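You operate a simulated robot arm through the tools that you are given. There is no shell and no other tool.

Carry out the task below with a simulated two-armed robot. There is one attempt and no reset: what you move stays moved.

TASK
At the blue cabinet charge reservoir C to 6.5 bar, then vent A.
Fine: use two fills of A; reservoir F stays as it is.

Only the result counts: the job must be done as asked and must still hold three seconds after the hand-in. Knocking over, shifting, dropping, spilling or breaking anything else fails it.

THE ROBOT
Two 7-joint arms with fingered hands on one trunk that stands fixed in place. Base frame: the origin is at the foot of the trunk, x ahead of it, y to its left, z up. Lengths are in mm, angles in rad, forces in N, time in s.
The left shoulder is at [70, 153, 1197], the right one opposite. With the tool pointing down near the work surface each hand reaches from about 100 to 880 mm from the base axis, measured 20 degrees to its own side. Payload 3.9 kg a hand.
The TCP of each hand is the grasp point between the finger pads, 30 mm short of the fingertips. In the tool frame z runs along the fingers and y along their closing line. The gripper opens to 104 mm; its body begins 35 mm behind the TCP. The gripper is a hand of 4 fingers: y runs from the thumb to the fingers, the wrist lies at [-17, -104, -178] in the tool frame.
Orientation is that of the tool frame in the base frame, as a unit quaternion [x, y, z, w]. With the fingers straight down and the wrist toward the robot, the tool's x, y and z point along [0, 1, 0], [1, 0, 0] and [0, 0, -1] of the base frame.

THE INTERFACE
- The arms move only by the tool servo_tool. It takes "left_targets", "right_targets" or both (then of equal length, played together; a hand with none holds still); each is a list of rows, each a list of 2 entries, a list of its own where there are three numbers: the shift along the base's x, y, z in mm, then the turn, a rotation vector about the base's x, y, z in rad. In form: [[[tx, ty, tz], [ax, ay, az]], ...]. A call has 1 to 20 rows; each row shifts and turns the commanded pose from where the row before left it. Each row takes 0.2 s and may step no farther than 50 mm and 0.15 rad from the row before; otherwise, the whole call is refused. Where a pose cannot be reached the arm comes as near as it can. A force on the tool above 40 N (or 10 N above the force at the start of the call, whichever is more), or a blocked arm, ends the call early, and 0.2 s more pass. In this call time passes only in rows, and 0.2 s behind the last. It gives the time, the measured TCP pose, the force on the tool (base axes), the opening and the grip force at its end, in the units of the frame above (readings bear some noise), with the torque about the TCP (base axes, N m) and any sound that the robot's microphone picked up, and new pictures: "views" is both (left out), scene, wrist or none (wrist: the cameras of the hands that moved).
- Cameras (640 x 400 px; columns grow to the right, rows downward): "scene" is now at [138.3, -23.7, 1423.2]; the picture's right is [-0.31, -0.95, 0.00], its down [-0.45, 0.15, -0.88] and it looks along [0.84, -0.27, -0.47] (base axes); focal length 330 px, centre (320, 200). "left" rides on the left gripper at [-66, -90, -126] in its tool frame; the picture's right is [-0.78, -0.30, 0.56], its down [0.57, -0.70, 0.42] and it looks along [0.26, 0.65, 0.71] (tool axes); focal length 275 px, centre (320, 200). "right" rides on the right gripper at [66, -90, -126] in its tool frame; the picture's right is [-0.78, 0.30, -0.56], its down [-0.57, -0.70, 0.42] and it looks along [-0.27, 0.65, 0.71] (tool axes); focal length 275 px, centre (320, 200). There is no depth. A picture from a camera that has moved, and an enlarged one, comes with that camera's place and axes in the base frame and with its lens. The place of the scene camera against the robot may be out by one fixed shift of up to 25 mm in any direction.
- move_column(by): slides the trunk up (or, below 0, down) by that many mm; the arms and the scene camera ride with it, the base frame stays. It gives what a move gives, with no picture.
- move_fingers(index, middle, ring, thumb_bend, thumb_turn, hand): sets how far each is bent, from 0 (flat) to 100 (curled in); at 30 the hand is open as for a grip, at 70 the pads meet at the TCP. One left out holds its place. A second passes; each finger stops where it meets its share of the squeeze, and holds until it gets a number again. It is the only way to open and close the hand. It gives what a move gives, with no picture; readings hold the bend of each and the force on the fingers (four entries, about 0 where the hand has none), thumb and palm. thumb_turn goes from beside the hand (0) to across from the fingers (100), as for a grip.
- aim_head(pan, tilt): turns the head with the scene camera to pan (to the left, within 1.501 rad either way) and tilt (down, from -0.506 to 1.204), counted from straight ahead of the robot. It gives what a move gives, and a new picture of the scene camera.
- close_up(camera, box): a new picture of the part [left, top, right, bottom] of that camera's present view, enlarged. The clock stands still meanwhile.
- sign_off(): hands the job in; it is judged then, once.

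Places have to be worked out from the pictures, the camera data and where the tool is seen. Open the grippers and draw the arms clear of the work before you hand the job in, unless the task says otherwise.

The tools are called after "Call:" as a command line: name --argument value ..., lists and objects as JSON in quotes. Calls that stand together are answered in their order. servo_tool: Moves the arms, as the interface text tells. Its arguments: {"type":"object","properties":{"left_targets":{"type":"array","items":{"type":"array"}},"right_targets":{"type":"array","items":{"type":"array"}},"views":{"type":"string","enum":["both","scene","wrist","none"]}},"required":[]} The other tools are called the same way: move_column (by) moves the trunk up or down; move_fingers (index, middle, ring, thumb_bend, thumb_turn, hand) moves the fingers one by one; aim_head (pan, tilt) turns the head that bears the scene camera; close_up (camera, box) takes an enlarged picture of a part of a camera's view; sign_off () hands the job in.

At the start:

```text
time_s: 0.0
left_position: [596.2, 111.5, 1256.1]
left_tcp_rot: [0.707, 0.707, 0.001, 0.0]
left_contact_force: [-0.3, 0.5, -0.5]
left_ft_torque: [-0.03, 0.03, 0.0]
left_gripper_width: 103.7
left_grip_force: 0.1
left_shape: jaw
left_bend: [30.0, 30.0, 30.0, 30.0, 97.0]
left_finger forces: [0.1, 0.0, 0.0, 0.1, 0.1, 0.0]
right_position: [476.3, -339.5, 1246.6]
right_tcp_rot: [0.707, 0.707, 0.0, 0.0]
right_contact_force: [0.2, 0.0, 0.4]
right_ft_torque: [0.02, -0.01, -0.01]
right_gripper_width: 103.6
right_grip_force: 0.0
right_shape: jaw
right_bend: [30.0, 30.0, 30.0, 30.0, 97.0]
right_finger forces: [0.0, 0.0, 0.0, 0.0, 0.0, 0.1]
trunk travel left (down, up): [-650.0, 290.0]
head pan, tilt (commanded): [-0.318, 0.49]
```

scene: 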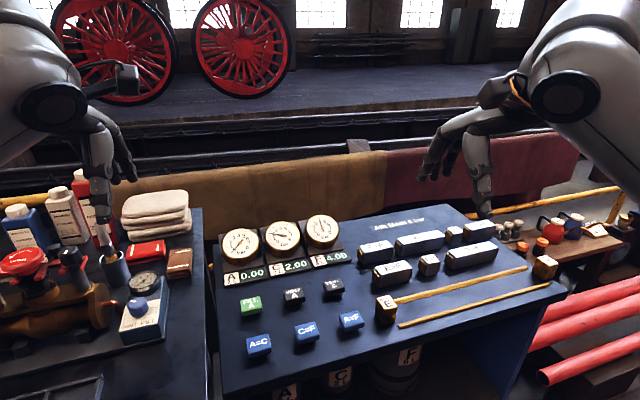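
right: 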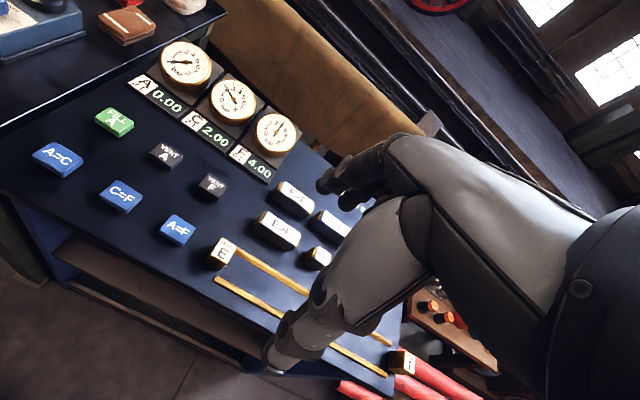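
left: 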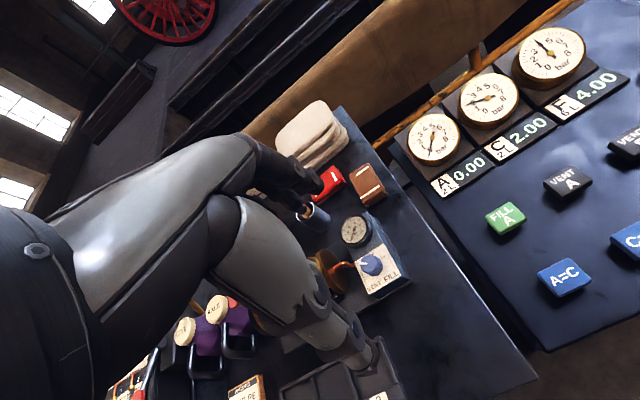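

The scene shows a blue cabinet with gauges A 0.00, C 2.00 and F 4.00, plus several buttons and sliding-block pieces. I'll enlarge the panel to read the labels before touching anything.

Call:
close_up --camera "scene" --box '[210, 200, 370, 300]'

Call:
close_up --camera "scene" --box '[220, 270, 380, 370]'

Call:
close_up --camera "scene" --box '[345, 200, 569, 340]'

Call:
close_up --camera "left" --box '[400, 20, 640, 170]'

Call:
close_up --camera "right" --box '[10, 20, 330, 220]'

```text
4.00 times, centred on (290, 250) of scene
camera zoom: at [138.3, -23.7, 1423.2], right [-0.31, -0.95, 0.0], down [-0.45, 0.15, -0.88], along [0.84, -0.27, -0.47], focal length 1319 px, centre (440, 0)
```

zoom: 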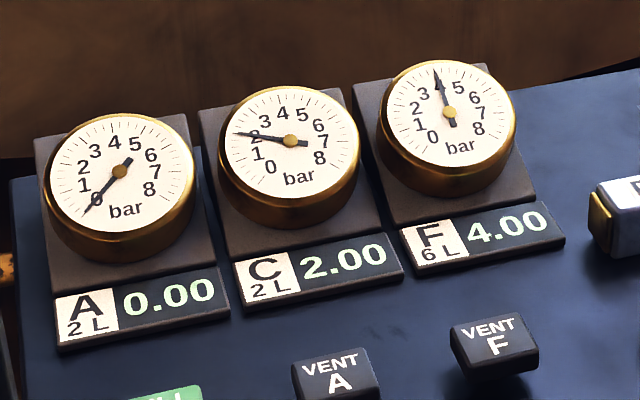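

```text
4.00 times, centred on (300, 320) of scene
camera zoom: at [138.3, -23.7, 1423.2], right [-0.31, -0.95, 0.0], down [-0.45, 0.15, -0.88], along [0.84, -0.27, -0.47], focal length 1319 px, centre (400, -280)
```

zoom: 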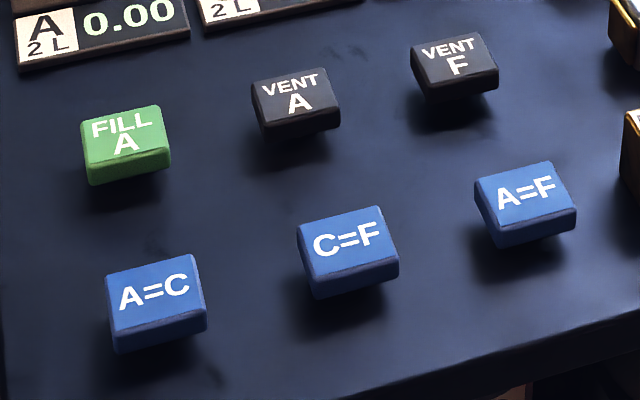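

```text
2.86 times, centred on (457, 270) of scene
camera zoom: at [138.3, -23.7, 1423.2], right [-0.31, -0.95, 0.0], down [-0.45, 0.15, -0.88], along [0.84, -0.27, -0.47], focal length 942 px, centre (-71, 0)
```

zoom: 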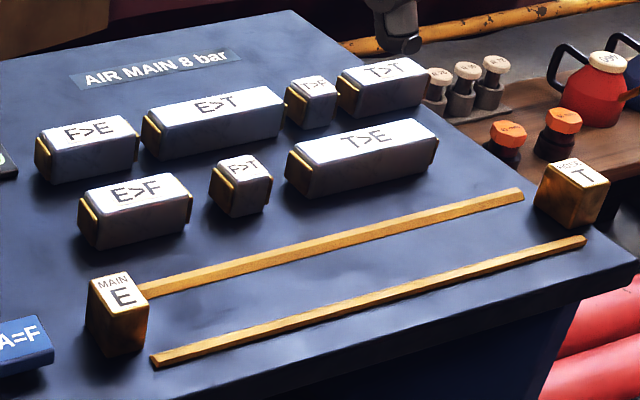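

```text
2.67 times, centred on (520, 95) of left
camera zoom: at [506.1, 43.8, 1381.1], right [-0.3, -0.78, -0.56], down [-0.7, 0.57, -0.42], along [0.65, 0.27, -0.71], focal length 734 px, centre (-213, 480)
```

zoom: 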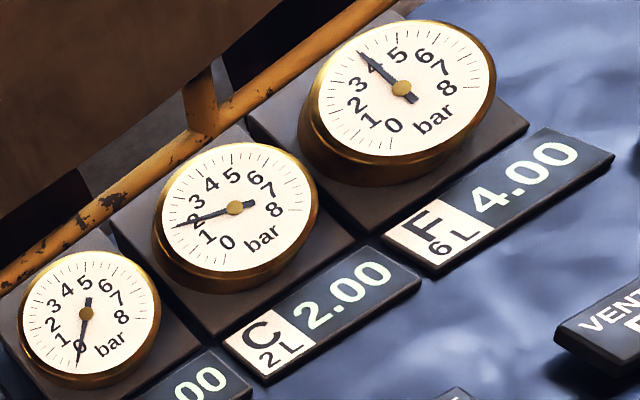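

```text
2.00 times, centred on (170, 120) of right
camera zoom: at [385.8, -272.7, 1372.3], right [0.3, -0.78, 0.56], down [-0.7, -0.57, -0.42], along [0.65, -0.26, -0.71], focal length 551 px, centre (620, 360)
```

zoom: 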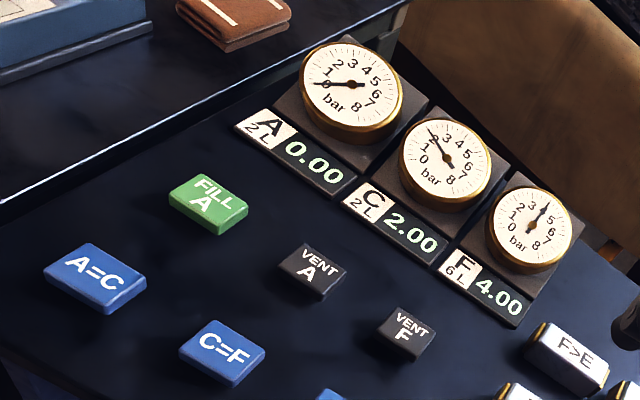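

Triangulating between the two wrist cameras puts FILL A at about [675,-48,911], VENT A at [673,-141,915] and A=C at [570,-49,913], so the panel is roughly level. The plan is FILL A, A=C (5 bar), FILL A, A=C (6.5 bar), VENT A. First I'll tilt the head down to check the rest of the cabinet for anything that affects the air supply.

Call:
aim_head --pan -0.3 --tilt 0.85

Call:
close_up --camera "right" --box '[240, 100, 480, 250]'

Call:
close_up --camera "left" --box '[60, 100, 460, 400]'

```text
time_s: 0.8
left_position: [596.8, 111.2, 1255.8]
left_tcp_rot: [0.707, 0.707, 0.0, 0.0]
left_contact_force: [0.3, 0.0, 1.0]
left_ft_torque: [0.01, 0.03, -0.01]
left_gripper_width: 103.7
left_grip_force: 0.1
left_shape: jaw
left_bend: [30.0, 30.0, 30.0, 30.0, 97.0]
left_finger forces: [0.1, 0.0, 0.0, 0.0, 0.1, 0.1]
right_position: [476.1, -339.1, 1246.6]
right_tcp_rot: [0.706, 0.708, 0.0, 0.0]
right_contact_force: [-0.4, -0.4, 0.2]
right_ft_torque: [-0.01, 0.0, 0.01]
right_gripper_width: 103.8
right_grip_force: 0.1
right_shape: jaw
right_bend: [30.0, 30.0, 30.0, 30.0, 97.0]
right_finger forces: [0.1, 0.0, 0.1, 0.0, 0.0, 0.0]
trunk travel left (down, up): [-650.0, 290.0]
head pan, tilt (commanded): [-0.3, 0.85]
camera scene: at [126.3, -18.4, 1392.5], right [-0.3, -0.96, 0.0], down [-0.72, 0.22, -0.66], along [0.63, -0.2, -0.75], focal length 330 px, centre (320, 200)
```

scene: 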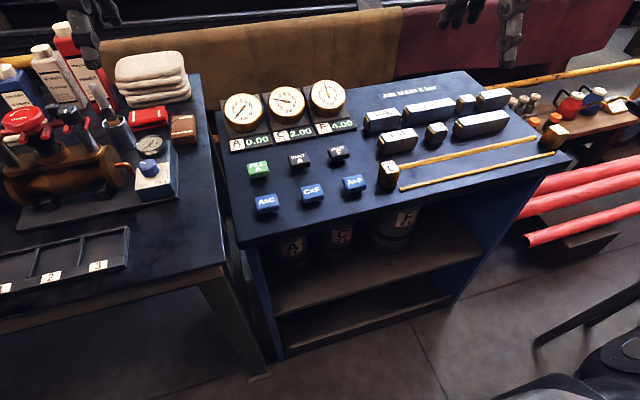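

```text
2.67 times, centred on (360, 175) of right
camera zoom: at [385.8, -272.7, 1372.3], right [0.3, -0.78, 0.56], down [-0.7, -0.57, -0.42], along [0.65, -0.26, -0.71], focal length 734 px, centre (213, 267)
```

zoom: 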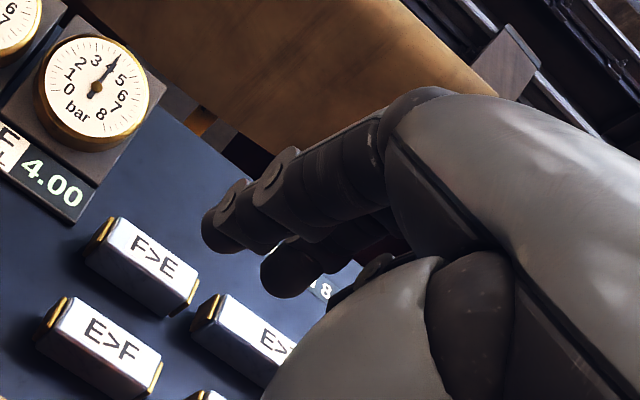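

```text
1.33 times, centred on (260, 250) of left
camera zoom: at [506.0, 43.8, 1381.1], right [-0.3, -0.78, -0.56], down [-0.7, 0.57, -0.42], along [0.65, 0.27, -0.71], focal length 367 px, centre (400, 133)
```

zoom: 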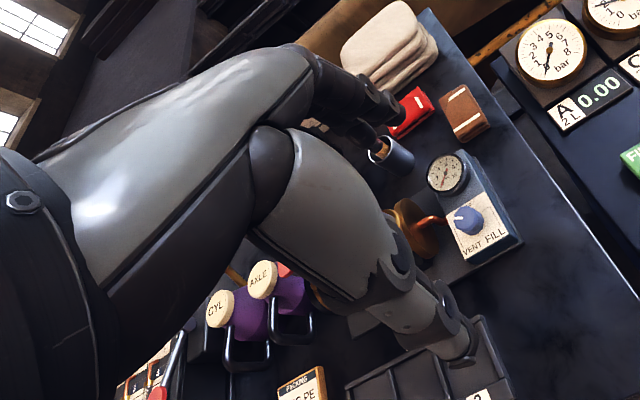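

Tanks A, C and F sit on a shelf under the panel. I'll enlarge the tilted view of the panel to check the buttons and the block area.

Call:
close_up --camera "scene" --box '[200, 60, 392, 180]'

Call:
close_up --camera "scene" --box '[360, 70, 584, 210]'

Call:
close_up --camera "scene" --box '[220, 130, 412, 250]'

```text
3.33 times, centred on (296, 120) of scene
camera zoom: at [126.3, -18.4, 1392.5], right [-0.3, -0.96, 0.0], down [-0.72, 0.22, -0.66], along [0.63, -0.2, -0.75], focal length 1100 px, centre (400, 467)
```

zoom: 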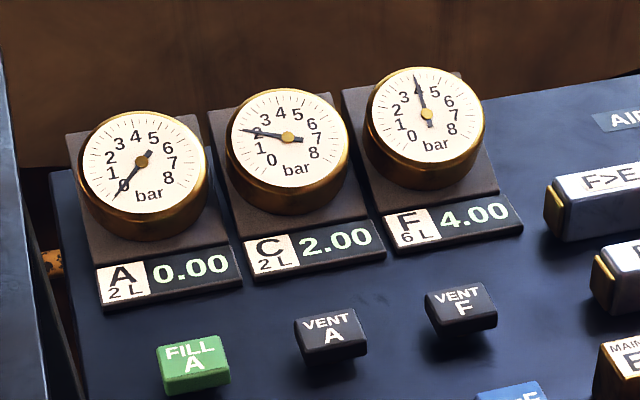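

```text
2.86 times, centred on (472, 140) of scene
camera zoom: at [126.3, -18.4, 1392.5], right [-0.3, -0.96, 0.0], down [-0.72, 0.22, -0.66], along [0.63, -0.2, -0.75], focal length 942 px, centre (-114, 371)
```

zoom: 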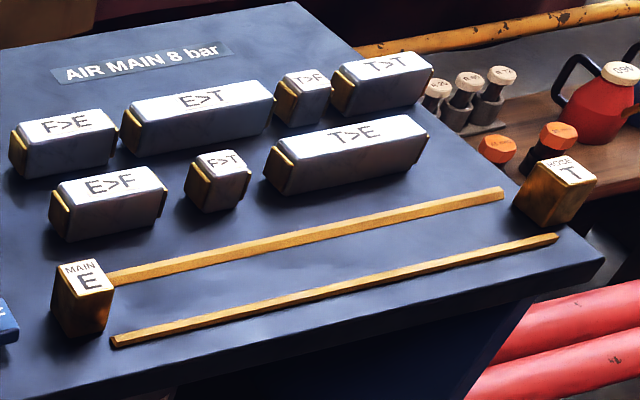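

```text
3.33 times, centred on (316, 190) of scene
camera zoom: at [126.3, -18.4, 1392.5], right [-0.3, -0.96, 0.0], down [-0.72, 0.22, -0.66], along [0.63, -0.2, -0.75], focal length 1100 px, centre (333, 233)
```

zoom: 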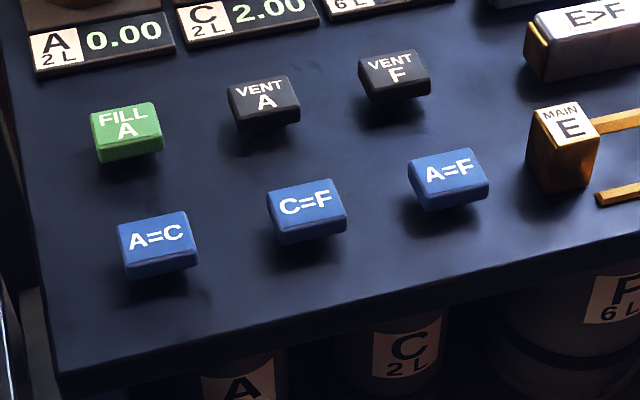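

No valve or switch blocks the supply, so I'll try pressing with a single finger. I'll curl the right hand's index and ring fingers, leave the middle finger partly bent, and look at the resulting shape with the head aimed at the hand.

Call:
move_fingers --hand "right" --index 100 --middle 55 --ring 100 --thumb_bend 20

Call:
aim_head --pan -0.55 --tilt 0.5

Call:
close_up --camera "scene" --box '[200, 50, 520, 250]'

Call:
close_up --camera "right" --box '[160, 80, 480, 380]'

```text
time_s: 1.8
left_position: [596.6, 110.8, 1254.6]
left_tcp_rot: [0.708, 0.706, 0.0, -0.001]
left_contact_force: [-0.6, 0.7, 0.9]
left_ft_torque: [-0.01, -0.01, 0.03]
left_gripper_width: 103.6
left_grip_force: 0.1
left_shape: jaw
left_bend: [30.0, 30.0, 30.0, 30.0, 97.0]
left_finger forces: [0.1, 0.0, 0.1, 0.0, 0.0, 0.1]
right_position: [475.6, -339.2, 1246.7]
right_tcp_rot: [0.706, 0.708, 0.0, 0.0]
right_contact_force: [0.4, 0.4, 0.6]
right_ft_torque: [0.04, -0.03, 0.0]
right_gripper_width: 68.0
right_grip_force: 0.1
right_shape: fingers
right_bend: [100.0, 55.0, 100.0, 20.0, 97.0]
right_finger forces: [0.0, 0.0, 0.1, 0.1, 0.1, 0.1]
trunk travel left (down, up): [-650.0, 290.0]
head pan, tilt (commanded): [-0.3, 0.85]
```

```text
time_s: 2.7
left_position: [597.2, 110.1, 1255.6]
left_tcp_rot: [0.706, 0.708, 0.001, 0.0]
left_contact_force: [0.1, -0.6, 0.3]
left_ft_torque: [-0.01, -0.02, 0.02]
left_gripper_width: 103.8
left_grip_force: 0.0
left_shape: jaw
left_bend: [30.0, 30.0, 30.0, 30.0, 97.0]
left_finger forces: [0.0, 0.0, 0.1, 0.1, 0.0, 0.1]
right_position: [476.3, -338.8, 1246.2]
right_tcp_rot: [0.707, 0.708, 0.0, 0.0]
right_contact_force: [-0.1, 0.0, -0.3]
right_ft_torque: [0.02, 0.03, 0.01]
right_gripper_width: 68.1
right_grip_force: 0.0
right_shape: fingers
right_bend: [100.0, 55.0, 100.0, 20.0, 97.0]
right_finger forces: [0.0, 0.0, 0.0, 0.0, 0.0, 0.0]
trunk travel left (down, up): [-650.0, 290.0]
head pan, tilt (commanded): [-0.55, 0.499]
camera scene: at [129.2, -42.7, 1422.3], right [-0.52, -0.85, 0.0], down [-0.41, 0.25, -0.88], along [0.75, -0.46, -0.48], focal length 330 px, centre (320, 200)
```

scene: 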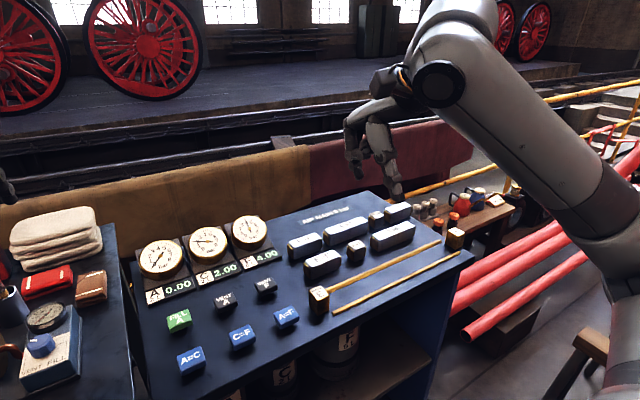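

```text
2.00 times, centred on (360, 150) of scene
camera zoom: at [129.2, -42.7, 1422.3], right [-0.52, -0.85, 0.0], down [-0.41, 0.25, -0.88], along [0.75, -0.46, -0.48], focal length 660 px, centre (240, 300)
```

zoom: 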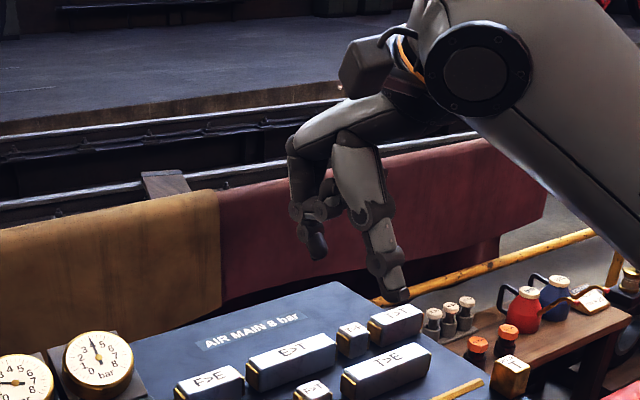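

```text
1.33 times, centred on (320, 230) of right
camera zoom: at [385.8, -272.7, 1372.3], right [0.3, -0.78, 0.56], down [-0.7, -0.57, -0.42], along [0.65, -0.26, -0.71], focal length 367 px, centre (320, 160)
```

zoom: 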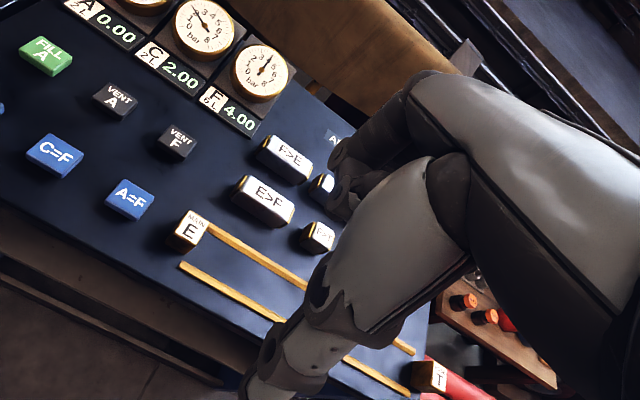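

In this pose the thumb tip hangs as low as the middle fingertip, so two points would touch down. I'll pinch the middle finger and thumb together at the TCP to make one pressing tip, keeping the other fingers curled.

Call:
move_fingers --hand "right" --index 100 --middle 70 --ring 100 --thumb_bend 70

Call:
close_up --camera "scene" --box '[300, 50, 460, 210]'

Call:
close_up --camera "right" --box '[160, 80, 480, 380]'

```text
time_s: 3.7
left_position: [595.9, 111.3, 1255.3]
left_tcp_rot: [0.707, 0.707, 0.0, 0.0]
left_contact_force: [1.1, -1.0, 0.1]
left_ft_torque: [-0.01, 0.0, 0.01]
left_gripper_width: 103.9
left_grip_force: 0.1
left_shape: jaw
left_bend: [30.0, 30.0, 30.0, 30.0, 97.0]
left_finger forces: [0.0, 0.0, 0.0, 0.1, 0.0, 0.0]
right_position: [476.2, -339.4, 1247.0]
right_tcp_rot: [0.707, 0.707, 0.001, 0.0]
right_contact_force: [1.1, -0.4, 0.6]
right_ft_torque: [0.05, 0.03, -0.02]
right_gripper_width: 45.0
right_grip_force: 0.0
right_shape: fingers
right_bend: [100.0, 70.0, 100.0, 70.0, 97.0]
right_finger forces: [0.1, 0.0, 0.0, 0.1, 0.0, 0.0]
trunk travel left (down, up): [-650.0, 290.0]
head pan, tilt (commanded): [-0.55, 0.499]
```

```text
2.50 times, centred on (380, 130) of scene
camera zoom: at [129.2, -42.8, 1422.4], right [-0.52, -0.85, 0.0], down [-0.41, 0.25, -0.88], along [0.75, -0.46, -0.48], focal length 825 px, centre (170, 375)
```

zoom: 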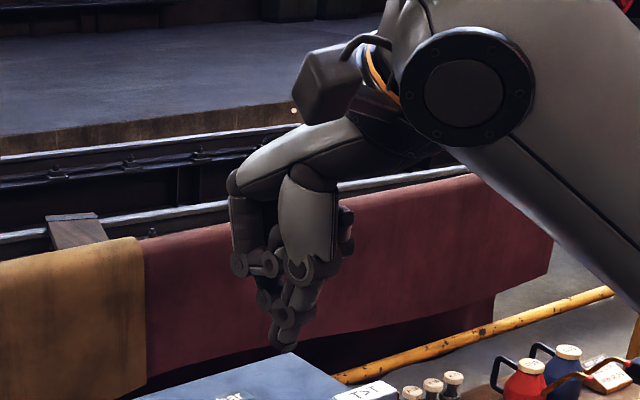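

```text
1.33 times, centred on (320, 230) of right
camera zoom: at [385.8, -272.7, 1372.3], right [0.3, -0.78, 0.56], down [-0.7, -0.57, -0.42], along [0.65, -0.26, -0.71], focal length 367 px, centre (320, 160)
```

zoom: 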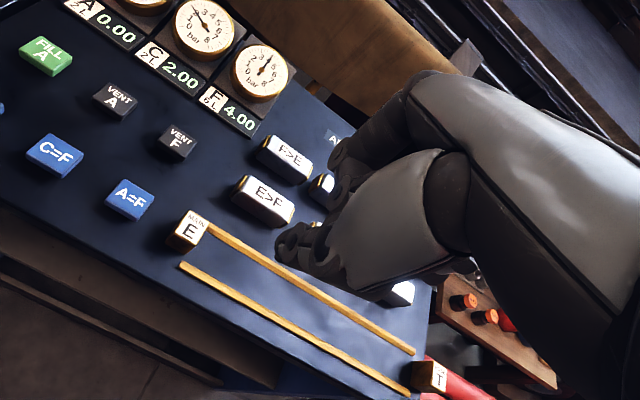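

The pinch forms a clean tip right under the TCP. Next I'll lower the right hand over the panel and bring it across to hover above FILL A at about [675,-48,1047], which keeps it below the left hand.

Call:
servo_tool --right_targets '[[[20, 20, -40], [0, 0, 0]], [[20, 20, -40], [0, 0, 0]], [[20, 20, -40], [0, 0, 0]], [[20, 20, -40], [0, 0, 0]], [[20, 20, -40], [0, 0, 0]], [[20, 38, 0], [0, 0, 0]], [[20, 38, 0], [0, 0, 0]], [[20, 38, 0], [0, 0, 0]], [[20, 38, 0], [0, 0, 0]], [[19, 38, 0], [0, 0, 0]], [[0, 0, 0], [0, 0, 0]]]' --views "both"

```text
time_s: 6.1
left_position: [596.6, 109.5, 1256.8]
left_tcp_rot: [0.706, 0.708, 0.0, 0.0]
left_contact_force: [-0.7, -0.2, -0.3]
left_ft_torque: [0.03, 0.01, -0.01]
left_gripper_width: 103.5
left_grip_force: 0.1
left_shape: jaw
left_bend: [30.0, 30.0, 30.0, 30.0, 97.0]
left_finger forces: [0.1, 0.1, 0.0, 0.0, 0.0, 0.0]
right_position: [674.3, -49.3, 1047.5]
right_tcp_rot: [0.706, 0.708, 0.001, -0.001]
right_contact_force: [-0.4, -0.7, -0.1]
right_ft_torque: [0.05, 0.01, 0.0]
right_gripper_width: 45.0
right_grip_force: 0.1
right_shape: fingers
right_bend: [100.0, 70.0, 100.0, 70.0, 97.0]
right_finger forces: [0.1, 0.1, 0.0, 0.0, 0.1, 0.0]
trunk travel left (down, up): [-650.0, 290.0]
head pan, tilt (commanded): [-0.55, 0.499]
camera scene: at [128.8, -44.0, 1422.4], right [-0.52, -0.85, 0.0], down [-0.41, 0.25, -0.88], along [0.75, -0.46, -0.48], focal length 330 px, centre (320, 200)
camera right: at [583.9, 17.5, 1173.0], right [0.3, -0.78, 0.56], down [-0.7, -0.57, -0.43], along [0.65, -0.26, -0.71], focal length 275 px, centre (320, 200)
```

scene: 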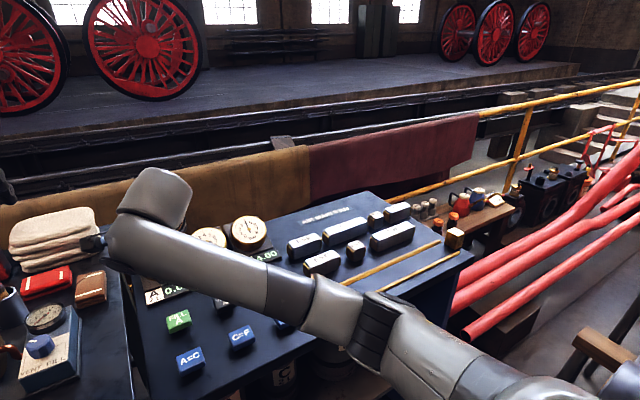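
right: 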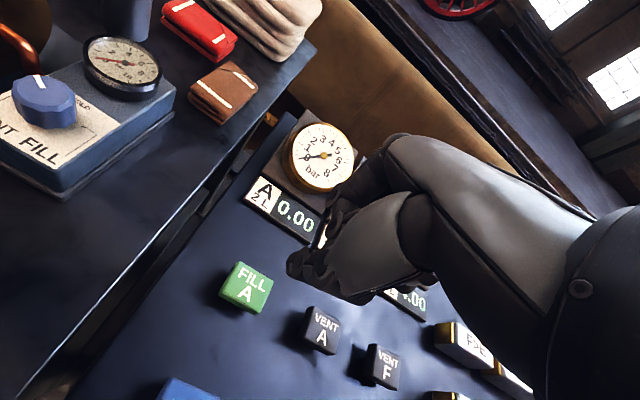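

The hand hovers over FILL A, and this view again puts the button at about [675,-45,911]. I'll check that the left wrist camera can still see the gauges and the pressing tip.

Call:
close_up --camera "left" --box '[340, 0, 640, 300]'

Call:
close_up --camera "left" --box '[400, 20, 640, 170]'

Call:
close_up --camera "right" --box '[180, 100, 420, 340]'

```text
1.33 times, centred on (490, 150) of left
camera zoom: at [505.7, 42.6, 1381.3], right [-0.3, -0.78, -0.56], down [-0.7, 0.57, -0.42], along [0.65, 0.27, -0.71], focal length 367 px, centre (93, 267)
```

zoom: 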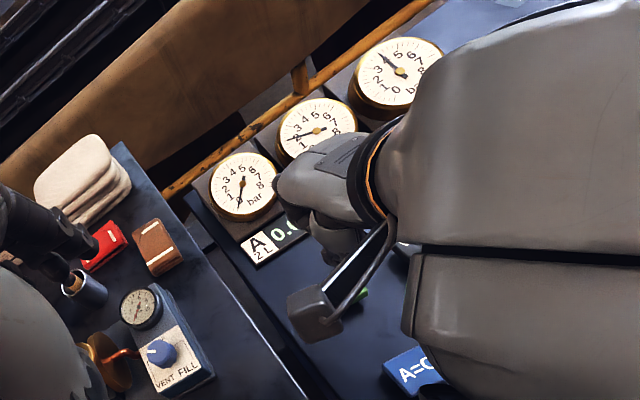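

```text
2.67 times, centred on (520, 95) of left
camera zoom: at [505.7, 42.6, 1381.3], right [-0.3, -0.78, -0.56], down [-0.7, 0.57, -0.42], along [0.65, 0.27, -0.71], focal length 734 px, centre (-213, 480)
```

zoom: 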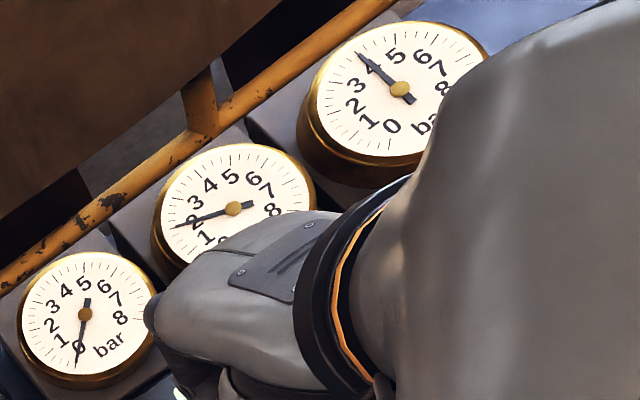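

```text
1.67 times, centred on (300, 220) of right
camera zoom: at [583.9, 17.5, 1173.0], right [0.3, -0.78, 0.56], down [-0.7, -0.57, -0.43], along [0.65, -0.26, -0.71], focal length 459 px, centre (353, 167)
```

zoom: 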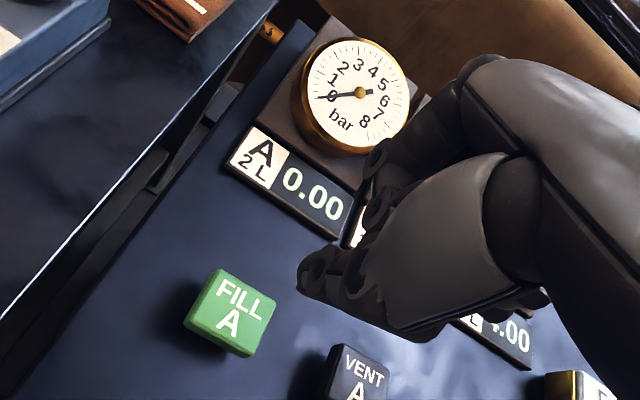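

The gauge needles are visible from the left camera and A's digits from the right one. I'll descend to about 15 mm above the button and check alignment.

Call:
servo_tool --right_targets '[[[0, 1, -30], [0, 0, 0]], [[1, 1, -30], [0, 0, 0]], [[0, 1, -20], [0, 0, 0]], [[0, 0, -8], [0, 0, 0]], [[0, 0, 0], [0, 0, 0]]]' --views "wrist"

Call:
close_up --camera "right" --box '[180, 100, 420, 340]'

Call:
close_up --camera "left" --box '[400, 20, 640, 260]'

```text
time_s: 7.3
left_position: [595.7, 110.1, 1255.2]
left_tcp_rot: [0.707, 0.707, 0.001, 0.0]
left_contact_force: [0.1, 0.6, -0.3]
left_ft_torque: [-0.01, 0.01, -0.03]
left_gripper_width: 103.6
left_grip_force: 0.0
left_shape: jaw
left_bend: [30.0, 30.0, 30.0, 30.0, 97.0]
left_finger forces: [0.1, 0.1, 0.0, 0.0, 0.0, 0.0]
right_position: [676.0, -44.0, 959.1]
right_tcp_rot: [0.706, 0.708, 0.0, 0.0]
right_contact_force: [0.4, 0.0, -0.4]
right_ft_torque: [-0.01, -0.03, -0.01]
right_gripper_width: 44.9
right_grip_force: 0.0
right_shape: fingers
right_bend: [100.0, 70.0, 100.0, 70.0, 97.0]
right_finger forces: [0.0, 0.0, 0.0, 0.0, 0.1, 0.0]
trunk travel left (down, up): [-650.0, 290.0]
head pan, tilt (commanded): [-0.55, 0.499]
camera right: at [585.3, 22.1, 1084.6], right [0.3, -0.78, 0.56], down [-0.7, -0.57, -0.42], along [0.65, -0.26, -0.71], focal length 275 px, centre (320, 200)
```

right: 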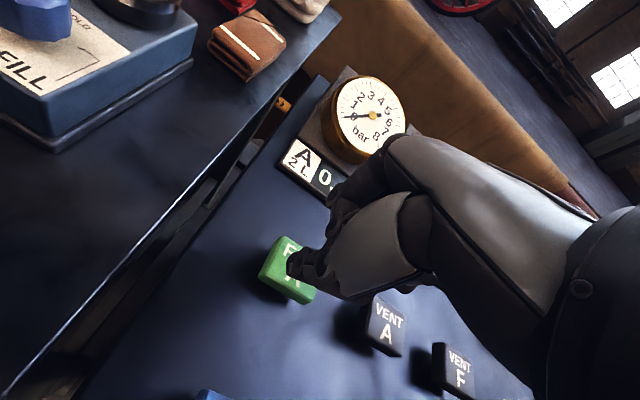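

```text
1.67 times, centred on (300, 220) of right
camera zoom: at [585.3, 22.1, 1084.6], right [0.3, -0.78, 0.56], down [-0.7, -0.57, -0.42], along [0.65, -0.26, -0.71], focal length 459 px, centre (353, 167)
```

zoom: 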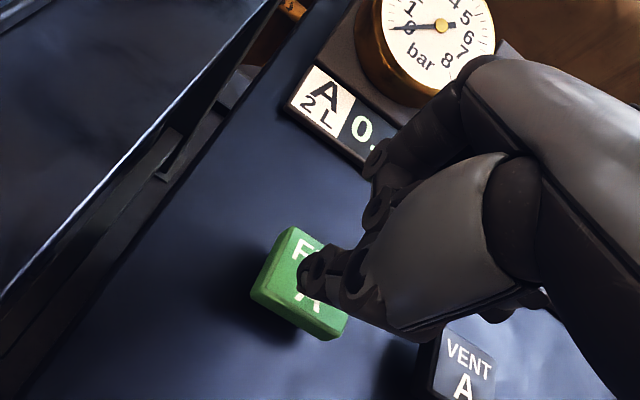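

```text
1.67 times, centred on (520, 140) of left
camera zoom: at [506.0, 43.9, 1381.1], right [-0.3, -0.78, -0.56], down [-0.7, 0.57, -0.42], along [0.65, 0.27, -0.71], focal length 459 px, centre (-13, 300)
```

zoom: 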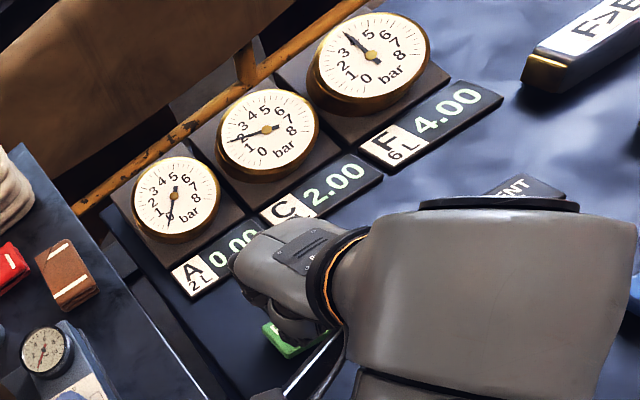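

The tip is centred over FILL A, and the left camera shows all three readouts. I'll lower it in small steps and watch for contact force.

Call:
servo_tool --right_targets '[[[-2, 0, -5], [0, 0, 0]], [[-1, 0, -5], [0, 0, 0]], [[0, 0, -4], [0, 0, 0]], [[0, 0, -3], [0, 0, 0]]]' --views "none"

Call:
close_up --camera "left" --box '[400, 20, 640, 260]'

Call:
close_up --camera "right" --box '[240, 180, 380, 320]'

```text
time_s: 8.3
left_position: [597.9, 110.4, 1254.7]
left_tcp_rot: [0.707, 0.707, 0.0, 0.0]
left_contact_force: [-0.4, 0.6, 0.1]
left_ft_torque: [-0.02, -0.05, -0.02]
left_gripper_width: 103.8
left_grip_force: 0.1
left_shape: jaw
left_bend: [30.0, 30.0, 30.0, 30.0, 97.0]
left_finger forces: [0.0, 0.0, 0.0, 0.0, 0.0, 0.1]
right_position: [674.5, -46.3, 940.7]
right_tcp_rot: [0.707, 0.708, 0.0, 0.0]
right_contact_force: [0.6, -0.3, 0.2]
right_ft_torque: [-0.01, 0.0, 0.02]
right_gripper_width: 44.7
right_grip_force: 0.1
right_shape: fingers
right_bend: [100.0, 70.0, 100.0, 70.0, 97.0]
right_finger forces: [0.0, 0.1, 0.0, 0.0, 0.1, 0.0]
trunk travel left (down, up): [-650.0, 290.0]
head pan, tilt (commanded): [-0.55, 0.499]
```

```text
1.67 times, centred on (520, 140) of left
camera zoom: at [506.1, 44.0, 1381.1], right [-0.3, -0.78, -0.56], down [-0.7, 0.57, -0.42], along [0.65, 0.27, -0.71], focal length 459 px, centre (-13, 300)
```

zoom: 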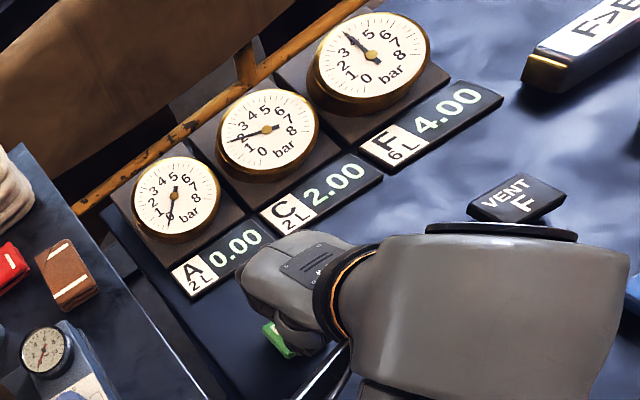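

```text
2.86 times, centred on (310, 250) of right
camera zoom: at [583.0, 20.9, 1067.0], right [0.3, -0.78, 0.56], down [-0.7, -0.57, -0.42], along [0.65, -0.26, -0.71], focal length 786 px, centre (349, 57)
```

zoom: 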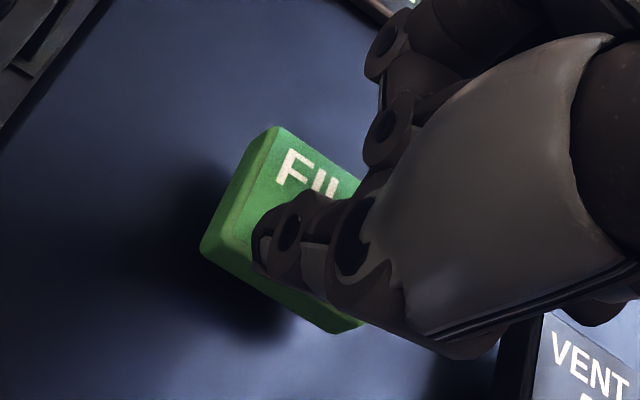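

There's no contact yet at TCP z 941 and the tip is still over the button. I'll keep descending slowly.

Call:
servo_tool --right_targets '[[[0, 0, -3], [0, 0, 0]], [[0, 0, -3], [0, 0, 0]]]' --views "none"

Call:
close_up --camera "left" --box '[400, 20, 640, 260]'

Call:
close_up --camera "right" --box '[240, 180, 380, 320]'

```text
time_s: 8.9
left_position: [596.4, 112.1, 1255.5]
left_tcp_rot: [0.707, 0.707, 0.0, 0.0]
left_contact_force: [0.1, 0.1, 0.8]
left_ft_torque: [0.0, 0.0, -0.02]
left_gripper_width: 104.1
left_grip_force: 0.0
left_shape: jaw
left_bend: [30.0, 30.0, 30.0, 30.0, 97.0]
left_finger forces: [0.0, 0.1, 0.0, 0.0, 0.0, 0.0]
right_position: [673.3, -46.5, 937.4]
right_tcp_rot: [0.707, 0.708, -0.001, -0.001]
right_contact_force: [0.1, -0.1, 0.4]
right_ft_torque: [0.0, -0.01, -0.02]
right_gripper_width: 45.0
right_grip_force: 0.1
right_shape: fingers
right_bend: [100.0, 70.0, 100.0, 70.0, 97.0]
right_finger forces: [0.1, 0.7, 0.0, 0.0, 0.1, 0.0]
trunk travel left (down, up): [-650.0, 290.0]
head pan, tilt (commanded): [-0.55, 0.499]
```

```text
1.67 times, centred on (520, 140) of left
camera zoom: at [506.0, 44.0, 1381.1], right [-0.3, -0.78, -0.56], down [-0.7, 0.57, -0.42], along [0.65, 0.27, -0.71], focal length 459 px, centre (-13, 300)
```

zoom: 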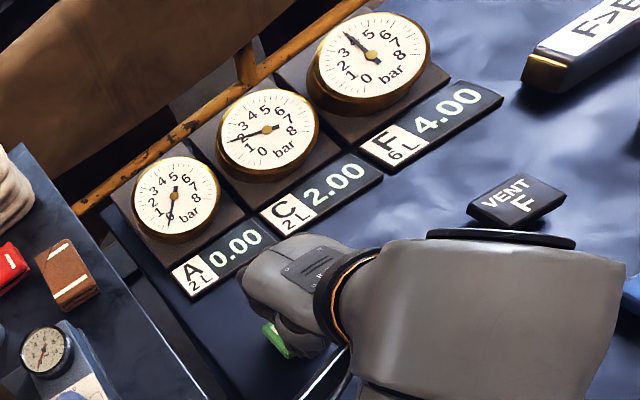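

```text
2.86 times, centred on (310, 250) of right
camera zoom: at [582.8, 20.8, 1062.0], right [0.3, -0.78, 0.56], down [-0.7, -0.57, -0.42], along [0.65, -0.26, -0.71], focal length 786 px, centre (349, 57)
```

zoom: 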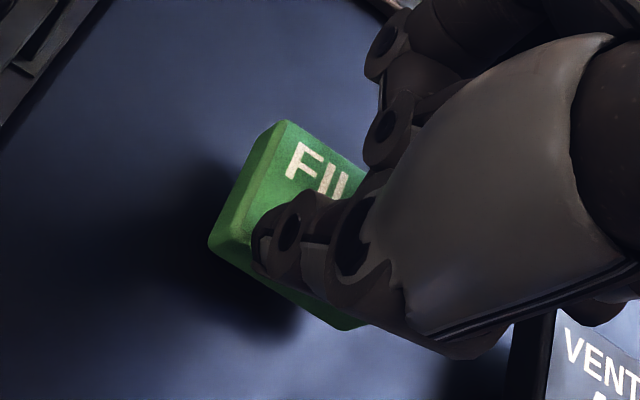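

The middle finger now reads 0.7 N, so contact is starting. I'll press through by another 8 mm.

Call:
servo_tool --right_targets '[[[0, 0, -3], [0, 0, 0]], [[0, 0, -3], [0, 0, 0]], [[0, 0, -2], [0, 0, 0]]]' --views "none"

Call:
close_up --camera "left" --box '[400, 20, 640, 260]'

Call:
close_up --camera "right" --box '[240, 180, 380, 320]'

```text
time_s: 9.7
left_position: [595.8, 111.1, 1256.6]
left_tcp_rot: [0.707, 0.707, 0.0, -0.001]
left_contact_force: [-0.1, -0.5, -0.1]
left_ft_torque: [0.02, 0.02, 0.01]
left_gripper_width: 103.7
left_grip_force: 0.1
left_shape: jaw
left_bend: [30.0, 30.0, 30.0, 30.0, 97.0]
left_finger forces: [0.0, 0.1, 0.0, 0.0, 0.0, 0.1]
right_position: [672.1, -46.0, 928.6]
right_tcp_rot: [0.707, 0.708, 0.0, 0.001]
right_contact_force: [2.7, -0.7, 6.8]
right_ft_torque: [-0.07, -0.09, 0.04]
right_gripper_width: 44.8
right_grip_force: 2.9
right_shape: fingers
right_bend: [100.0, 70.0, 100.0, 70.0, 97.0]
right_finger forces: [0.1, 5.8, 0.0, 0.1, 0.8, 0.0]
trunk travel left (down, up): [-650.0, 290.0]
head pan, tilt (commanded): [-0.55, 0.499]
heard: click
```

```text
1.67 times, centred on (520, 140) of left
camera zoom: at [505.4, 43.9, 1381.5], right [-0.3, -0.78, -0.56], down [-0.7, 0.57, -0.42], along [0.65, 0.27, -0.71], focal length 459 px, centre (-13, 300)
```

zoom: 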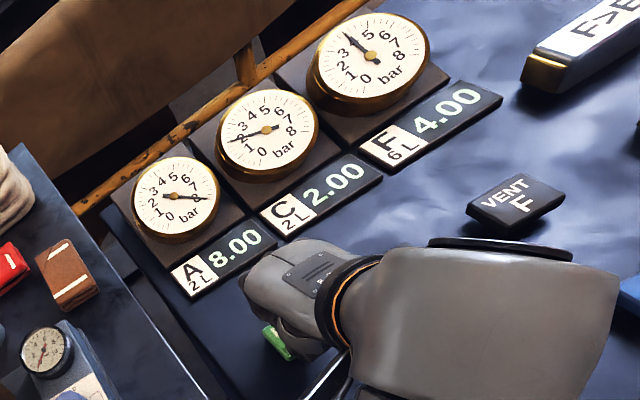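

```text
2.86 times, centred on (310, 250) of right
camera zoom: at [582.0, 20.5, 1054.3], right [0.3, -0.78, 0.56], down [-0.7, -0.57, -0.43], along [0.65, -0.26, -0.71], focal length 786 px, centre (349, 57)
```

zoom: 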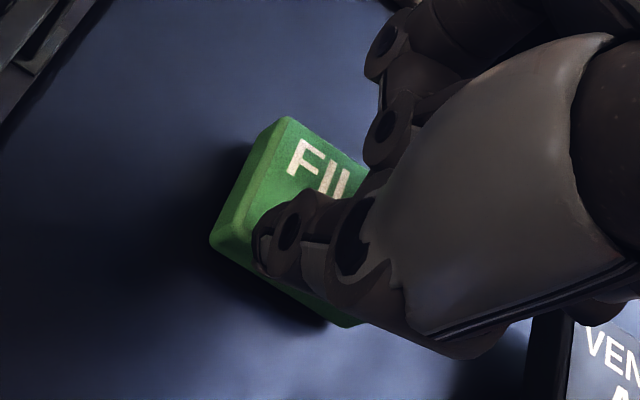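

A click was heard and A reads 8.00 bar, with C at 2.00 and F at 4.00 unchanged. I'll lift off and move back to hover above A=C at about [570,-48].

Call:
servo_tool --right_targets '[[[0, 0, 20], [0, 0, 0]], [[0, 0, 30], [0, 0, 0]], [[-35, -1, 0], [0, 0, 0]], [[-35, -1, 0], [0, 0, 0]], [[-33, 0, 0], [0, 0, 0]], [[0, 0, 0], [0, 0, 0]]]' --views "wrist"

Call:
close_up --camera "right" --box '[200, 160, 400, 340]'

Call:
close_up --camera "left" --box '[400, 20, 640, 260]'

```text
time_s: 11.1
left_position: [596.8, 110.2, 1255.2]
left_tcp_rot: [0.707, 0.707, 0.0, 0.0]
left_contact_force: [0.8, -0.3, 0.8]
left_ft_torque: [-0.03, -0.01, 0.0]
left_gripper_width: 103.6
left_grip_force: 0.1
left_shape: jaw
left_bend: [30.0, 30.0, 30.0, 30.0, 97.0]
left_finger forces: [0.0, 0.0, 0.1, 0.0, 0.0, 0.1]
right_position: [571.7, -49.1, 977.9]
right_tcp_rot: [0.707, 0.707, 0.0, 0.0]
right_contact_force: [-0.4, -0.3, -0.3]
right_ft_torque: [0.03, -0.03, 0.02]
right_gripper_width: 45.1
right_grip_force: 0.0
right_shape: fingers
right_bend: [100.0, 70.0, 100.0, 70.0, 97.0]
right_finger forces: [0.0, 0.0, 0.1, 0.0, 0.1, 0.0]
trunk travel left (down, up): [-650.0, 290.0]
head pan, tilt (commanded): [-0.55, 0.499]
camera right: at [481.0, 17.9, 1103.0], right [0.3, -0.78, 0.56], down [-0.7, -0.57, -0.42], along [0.65, -0.26, -0.71], focal length 275 px, centre (320, 200)
```

right: 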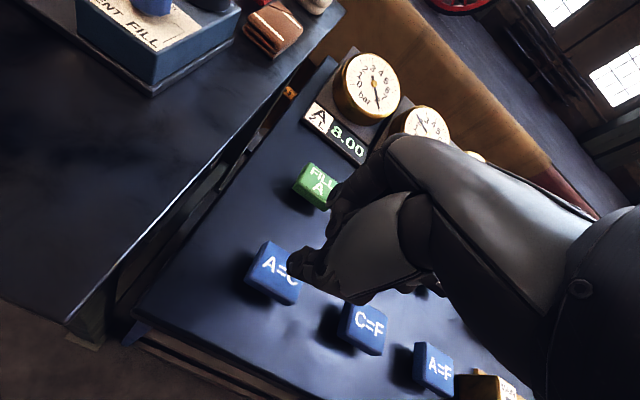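

```text
2.22 times, centred on (300, 250) of right
camera zoom: at [481.0, 17.9, 1103.0], right [0.3, -0.78, 0.56], down [-0.7, -0.57, -0.42], along [0.65, -0.26, -0.71], focal length 612 px, centre (364, 89)
```

zoom: 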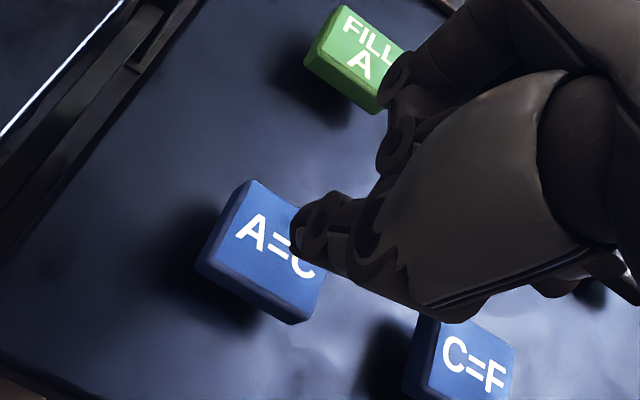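

```text
1.67 times, centred on (520, 140) of left
camera zoom: at [506.7, 43.8, 1380.9], right [-0.3, -0.78, -0.56], down [-0.7, 0.57, -0.42], along [0.65, 0.27, -0.71], focal length 459 px, centre (-13, 300)
```

zoom: 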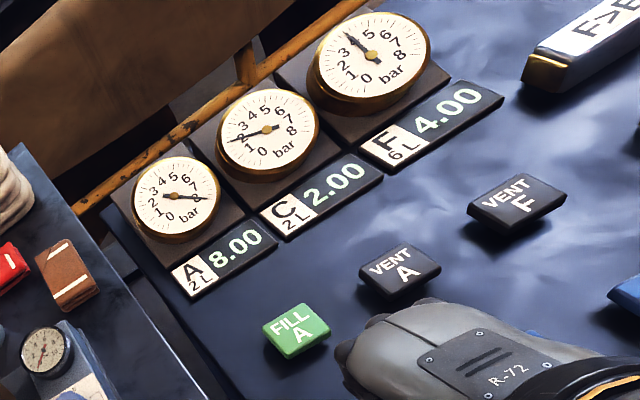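

A holds at 8.00 with the button released, and A=C lies at about [569,-44]. I'll nudge across slightly and press it the same way, stopping at TCP z 928.

Call:
servo_tool --right_targets '[[[-1, 3, -20], [0, 0, 0]], [[0, 0, -15], [0, 0, 0]], [[0, 0, -6], [0, 0, 0]], [[0, 0, -3], [0, 0, 0]], [[0, 0, -3], [0, 0, 0]], [[0, 0, -2], [0, 0, 0]]]' --views "none"

Call:
close_up --camera "left" --box '[400, 20, 640, 260]'

Call:
close_up --camera "right" --box '[200, 160, 400, 340]'

```text
time_s: 12.5
left_position: [596.2, 110.5, 1256.0]
left_tcp_rot: [0.707, 0.707, 0.0, 0.001]
left_contact_force: [-0.2, 0.9, 0.4]
left_ft_torque: [0.0, -0.04, 0.02]
left_gripper_width: 103.5
left_grip_force: 0.0
left_shape: jaw
left_bend: [30.0, 30.0, 30.0, 30.0, 97.0]
left_finger forces: [0.0, 0.1, 0.0, 0.0, 0.0, 0.0]
right_position: [568.1, -43.3, 929.5]
right_tcp_rot: [0.707, 0.708, 0.0, 0.001]
right_contact_force: [1.4, 0.5, 4.2]
right_ft_torque: [0.0, -0.07, 0.02]
right_gripper_width: 44.7
right_grip_force: 2.6
right_shape: fingers
right_bend: [100.0, 70.0, 100.0, 70.0, 97.0]
right_finger forces: [0.0, 4.3, 0.0, 0.0, 0.6, 0.0]
trunk travel left (down, up): [-650.0, 290.0]
head pan, tilt (commanded): [-0.55, 0.499]
heard: click
```

```text
1.67 times, centred on (520, 140) of left
camera zoom: at [505.7, 44.5, 1381.3], right [-0.3, -0.78, -0.56], down [-0.7, 0.57, -0.42], along [0.65, 0.27, -0.71], focal length 459 px, centre (-13, 300)
```

zoom: 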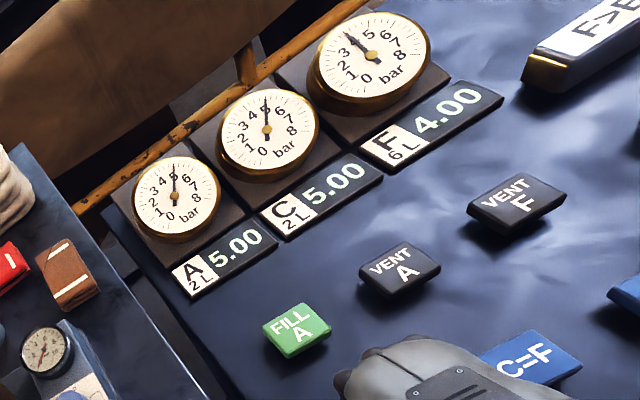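

```text
2.22 times, centred on (300, 250) of right
camera zoom: at [478.0, 21.7, 1055.3], right [0.3, -0.78, 0.56], down [-0.7, -0.57, -0.43], along [0.65, -0.26, -0.71], focal length 612 px, centre (364, 89)
```

zoom: 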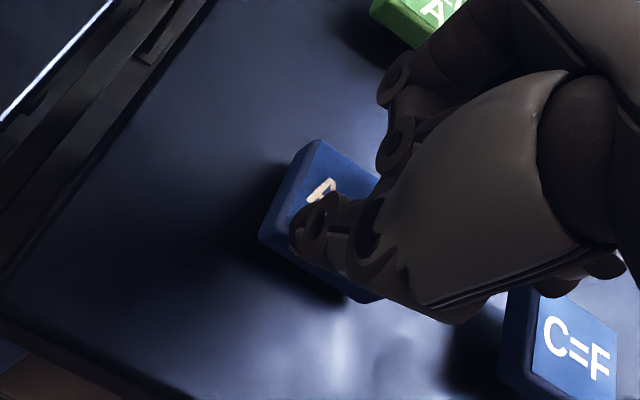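

A and C have equalised at 5.00 bar and F is still 4.00. I'll lift and go back above FILL A, checking that nothing changes on release.

Call:
servo_tool --right_targets '[[[0, 0, 20], [0, 0, 0]], [[0, 0, 30], [0, 0, 0]], [[35, -1, 0], [0, 0, 0]], [[35, -1, 0], [0, 0, 0]], [[34, -1, 0], [0, 0, 0]], [[0, 0, 0], [0, 0, 0]]]' --views "none"

Call:
close_up --camera "right" --box '[200, 160, 400, 340]'

Call:
close_up --camera "left" --box '[400, 20, 640, 260]'

```text
time_s: 13.9
left_position: [596.4, 111.3, 1255.7]
left_tcp_rot: [0.707, 0.707, 0.0, 0.0]
left_contact_force: [-0.2, 0.1, 0.6]
left_ft_torque: [-0.01, -0.05, -0.01]
left_gripper_width: 103.7
left_grip_force: 0.1
left_shape: jaw
left_bend: [30.0, 30.0, 30.0, 30.0, 97.0]
left_finger forces: [0.0, 0.0, 0.0, 0.0, 0.1, 0.0]
right_position: [672.2, -46.6, 980.2]
right_tcp_rot: [0.706, 0.708, 0.0, 0.0]
right_contact_force: [-0.3, -0.3, 0.2]
right_ft_torque: [0.02, -0.02, 0.04]
right_gripper_width: 45.0
right_grip_force: 0.0
right_shape: fingers
right_bend: [100.0, 70.0, 100.0, 70.0, 97.0]
right_finger forces: [0.1, 0.0, 0.0, 0.1, 0.1, 0.0]
trunk travel left (down, up): [-650.0, 290.0]
head pan, tilt (commanded): [-0.55, 0.499]
```

```text
2.22 times, centred on (300, 250) of right
camera zoom: at [582.2, 19.0, 1107.0], right [0.3, -0.78, 0.56], down [-0.7, -0.57, -0.42], along [0.65, -0.26, -0.71], focal length 612 px, centre (364, 89)
```

zoom: 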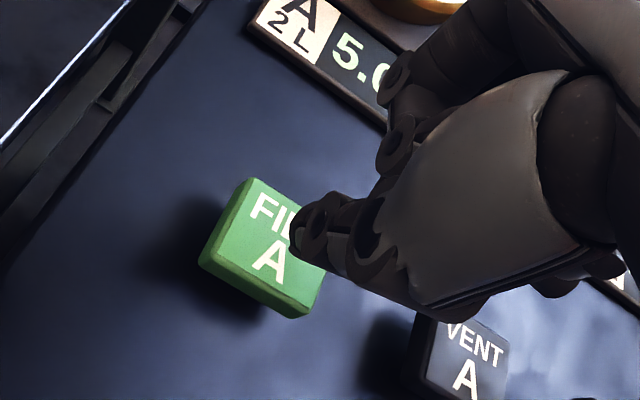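

```text
1.67 times, centred on (520, 140) of left
camera zoom: at [505.8, 43.8, 1381.2], right [-0.3, -0.78, -0.56], down [-0.7, 0.57, -0.42], along [0.65, 0.27, -0.71], focal length 459 px, centre (-13, 300)
```

zoom: 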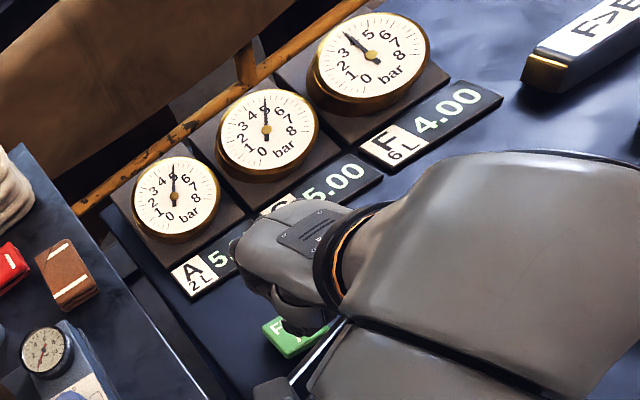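

The readings hold at 5.00, 5.00 and 4.00, and the tip is over FILL A again. I'll press it for the second fill.

Call:
servo_tool --right_targets '[[[0, 1, -20], [0, 0, 0]], [[0, 0, -15], [0, 0, 0]], [[0, 0, -8], [0, 0, 0]], [[0, 0, -3], [0, 0, 0]], [[0, 0, -3], [0, 0, 0]], [[0, 0, -2], [0, 0, 0]]]' --views "none"

Call:
close_up --camera "left" --box '[400, 20, 640, 260]'

```text
time_s: 15.3
left_position: [595.9, 109.3, 1255.5]
left_tcp_rot: [0.707, 0.708, 0.001, 0.0]
left_contact_force: [-0.8, 0.3, 0.5]
left_ft_torque: [0.0, -0.02, 0.01]
left_gripper_width: 103.8
left_grip_force: 0.2
left_shape: jaw
left_bend: [30.0, 30.0, 30.0, 30.0, 97.0]
left_finger forces: [0.1, 0.0, 0.0, 0.0, 0.0, 0.0]
right_position: [673.5, -44.5, 927.9]
right_tcp_rot: [0.707, 0.707, 0.001, 0.001]
right_contact_force: [2.0, 0.5, 5.2]
right_ft_torque: [-0.01, -0.06, 0.06]
right_gripper_width: 44.9
right_grip_force: 3.1
right_shape: fingers
right_bend: [100.0, 70.0, 100.0, 70.0, 97.0]
right_finger forces: [0.0, 5.1, 0.1, 0.0, 1.0, 0.0]
trunk travel left (down, up): [-650.0, 290.0]
head pan, tilt (commanded): [-0.55, 0.499]
heard: click
```

```text
1.67 times, centred on (520, 140) of left
camera zoom: at [505.5, 44.1, 1381.4], right [-0.3, -0.78, -0.56], down [-0.7, 0.57, -0.42], along [0.65, 0.27, -0.71], focal length 459 px, centre (-13, 300)
```

zoom: 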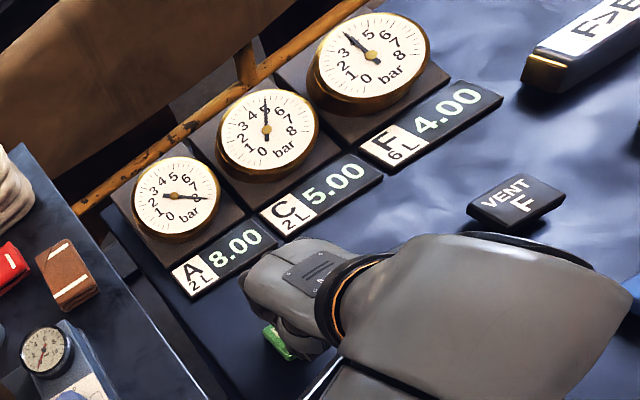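

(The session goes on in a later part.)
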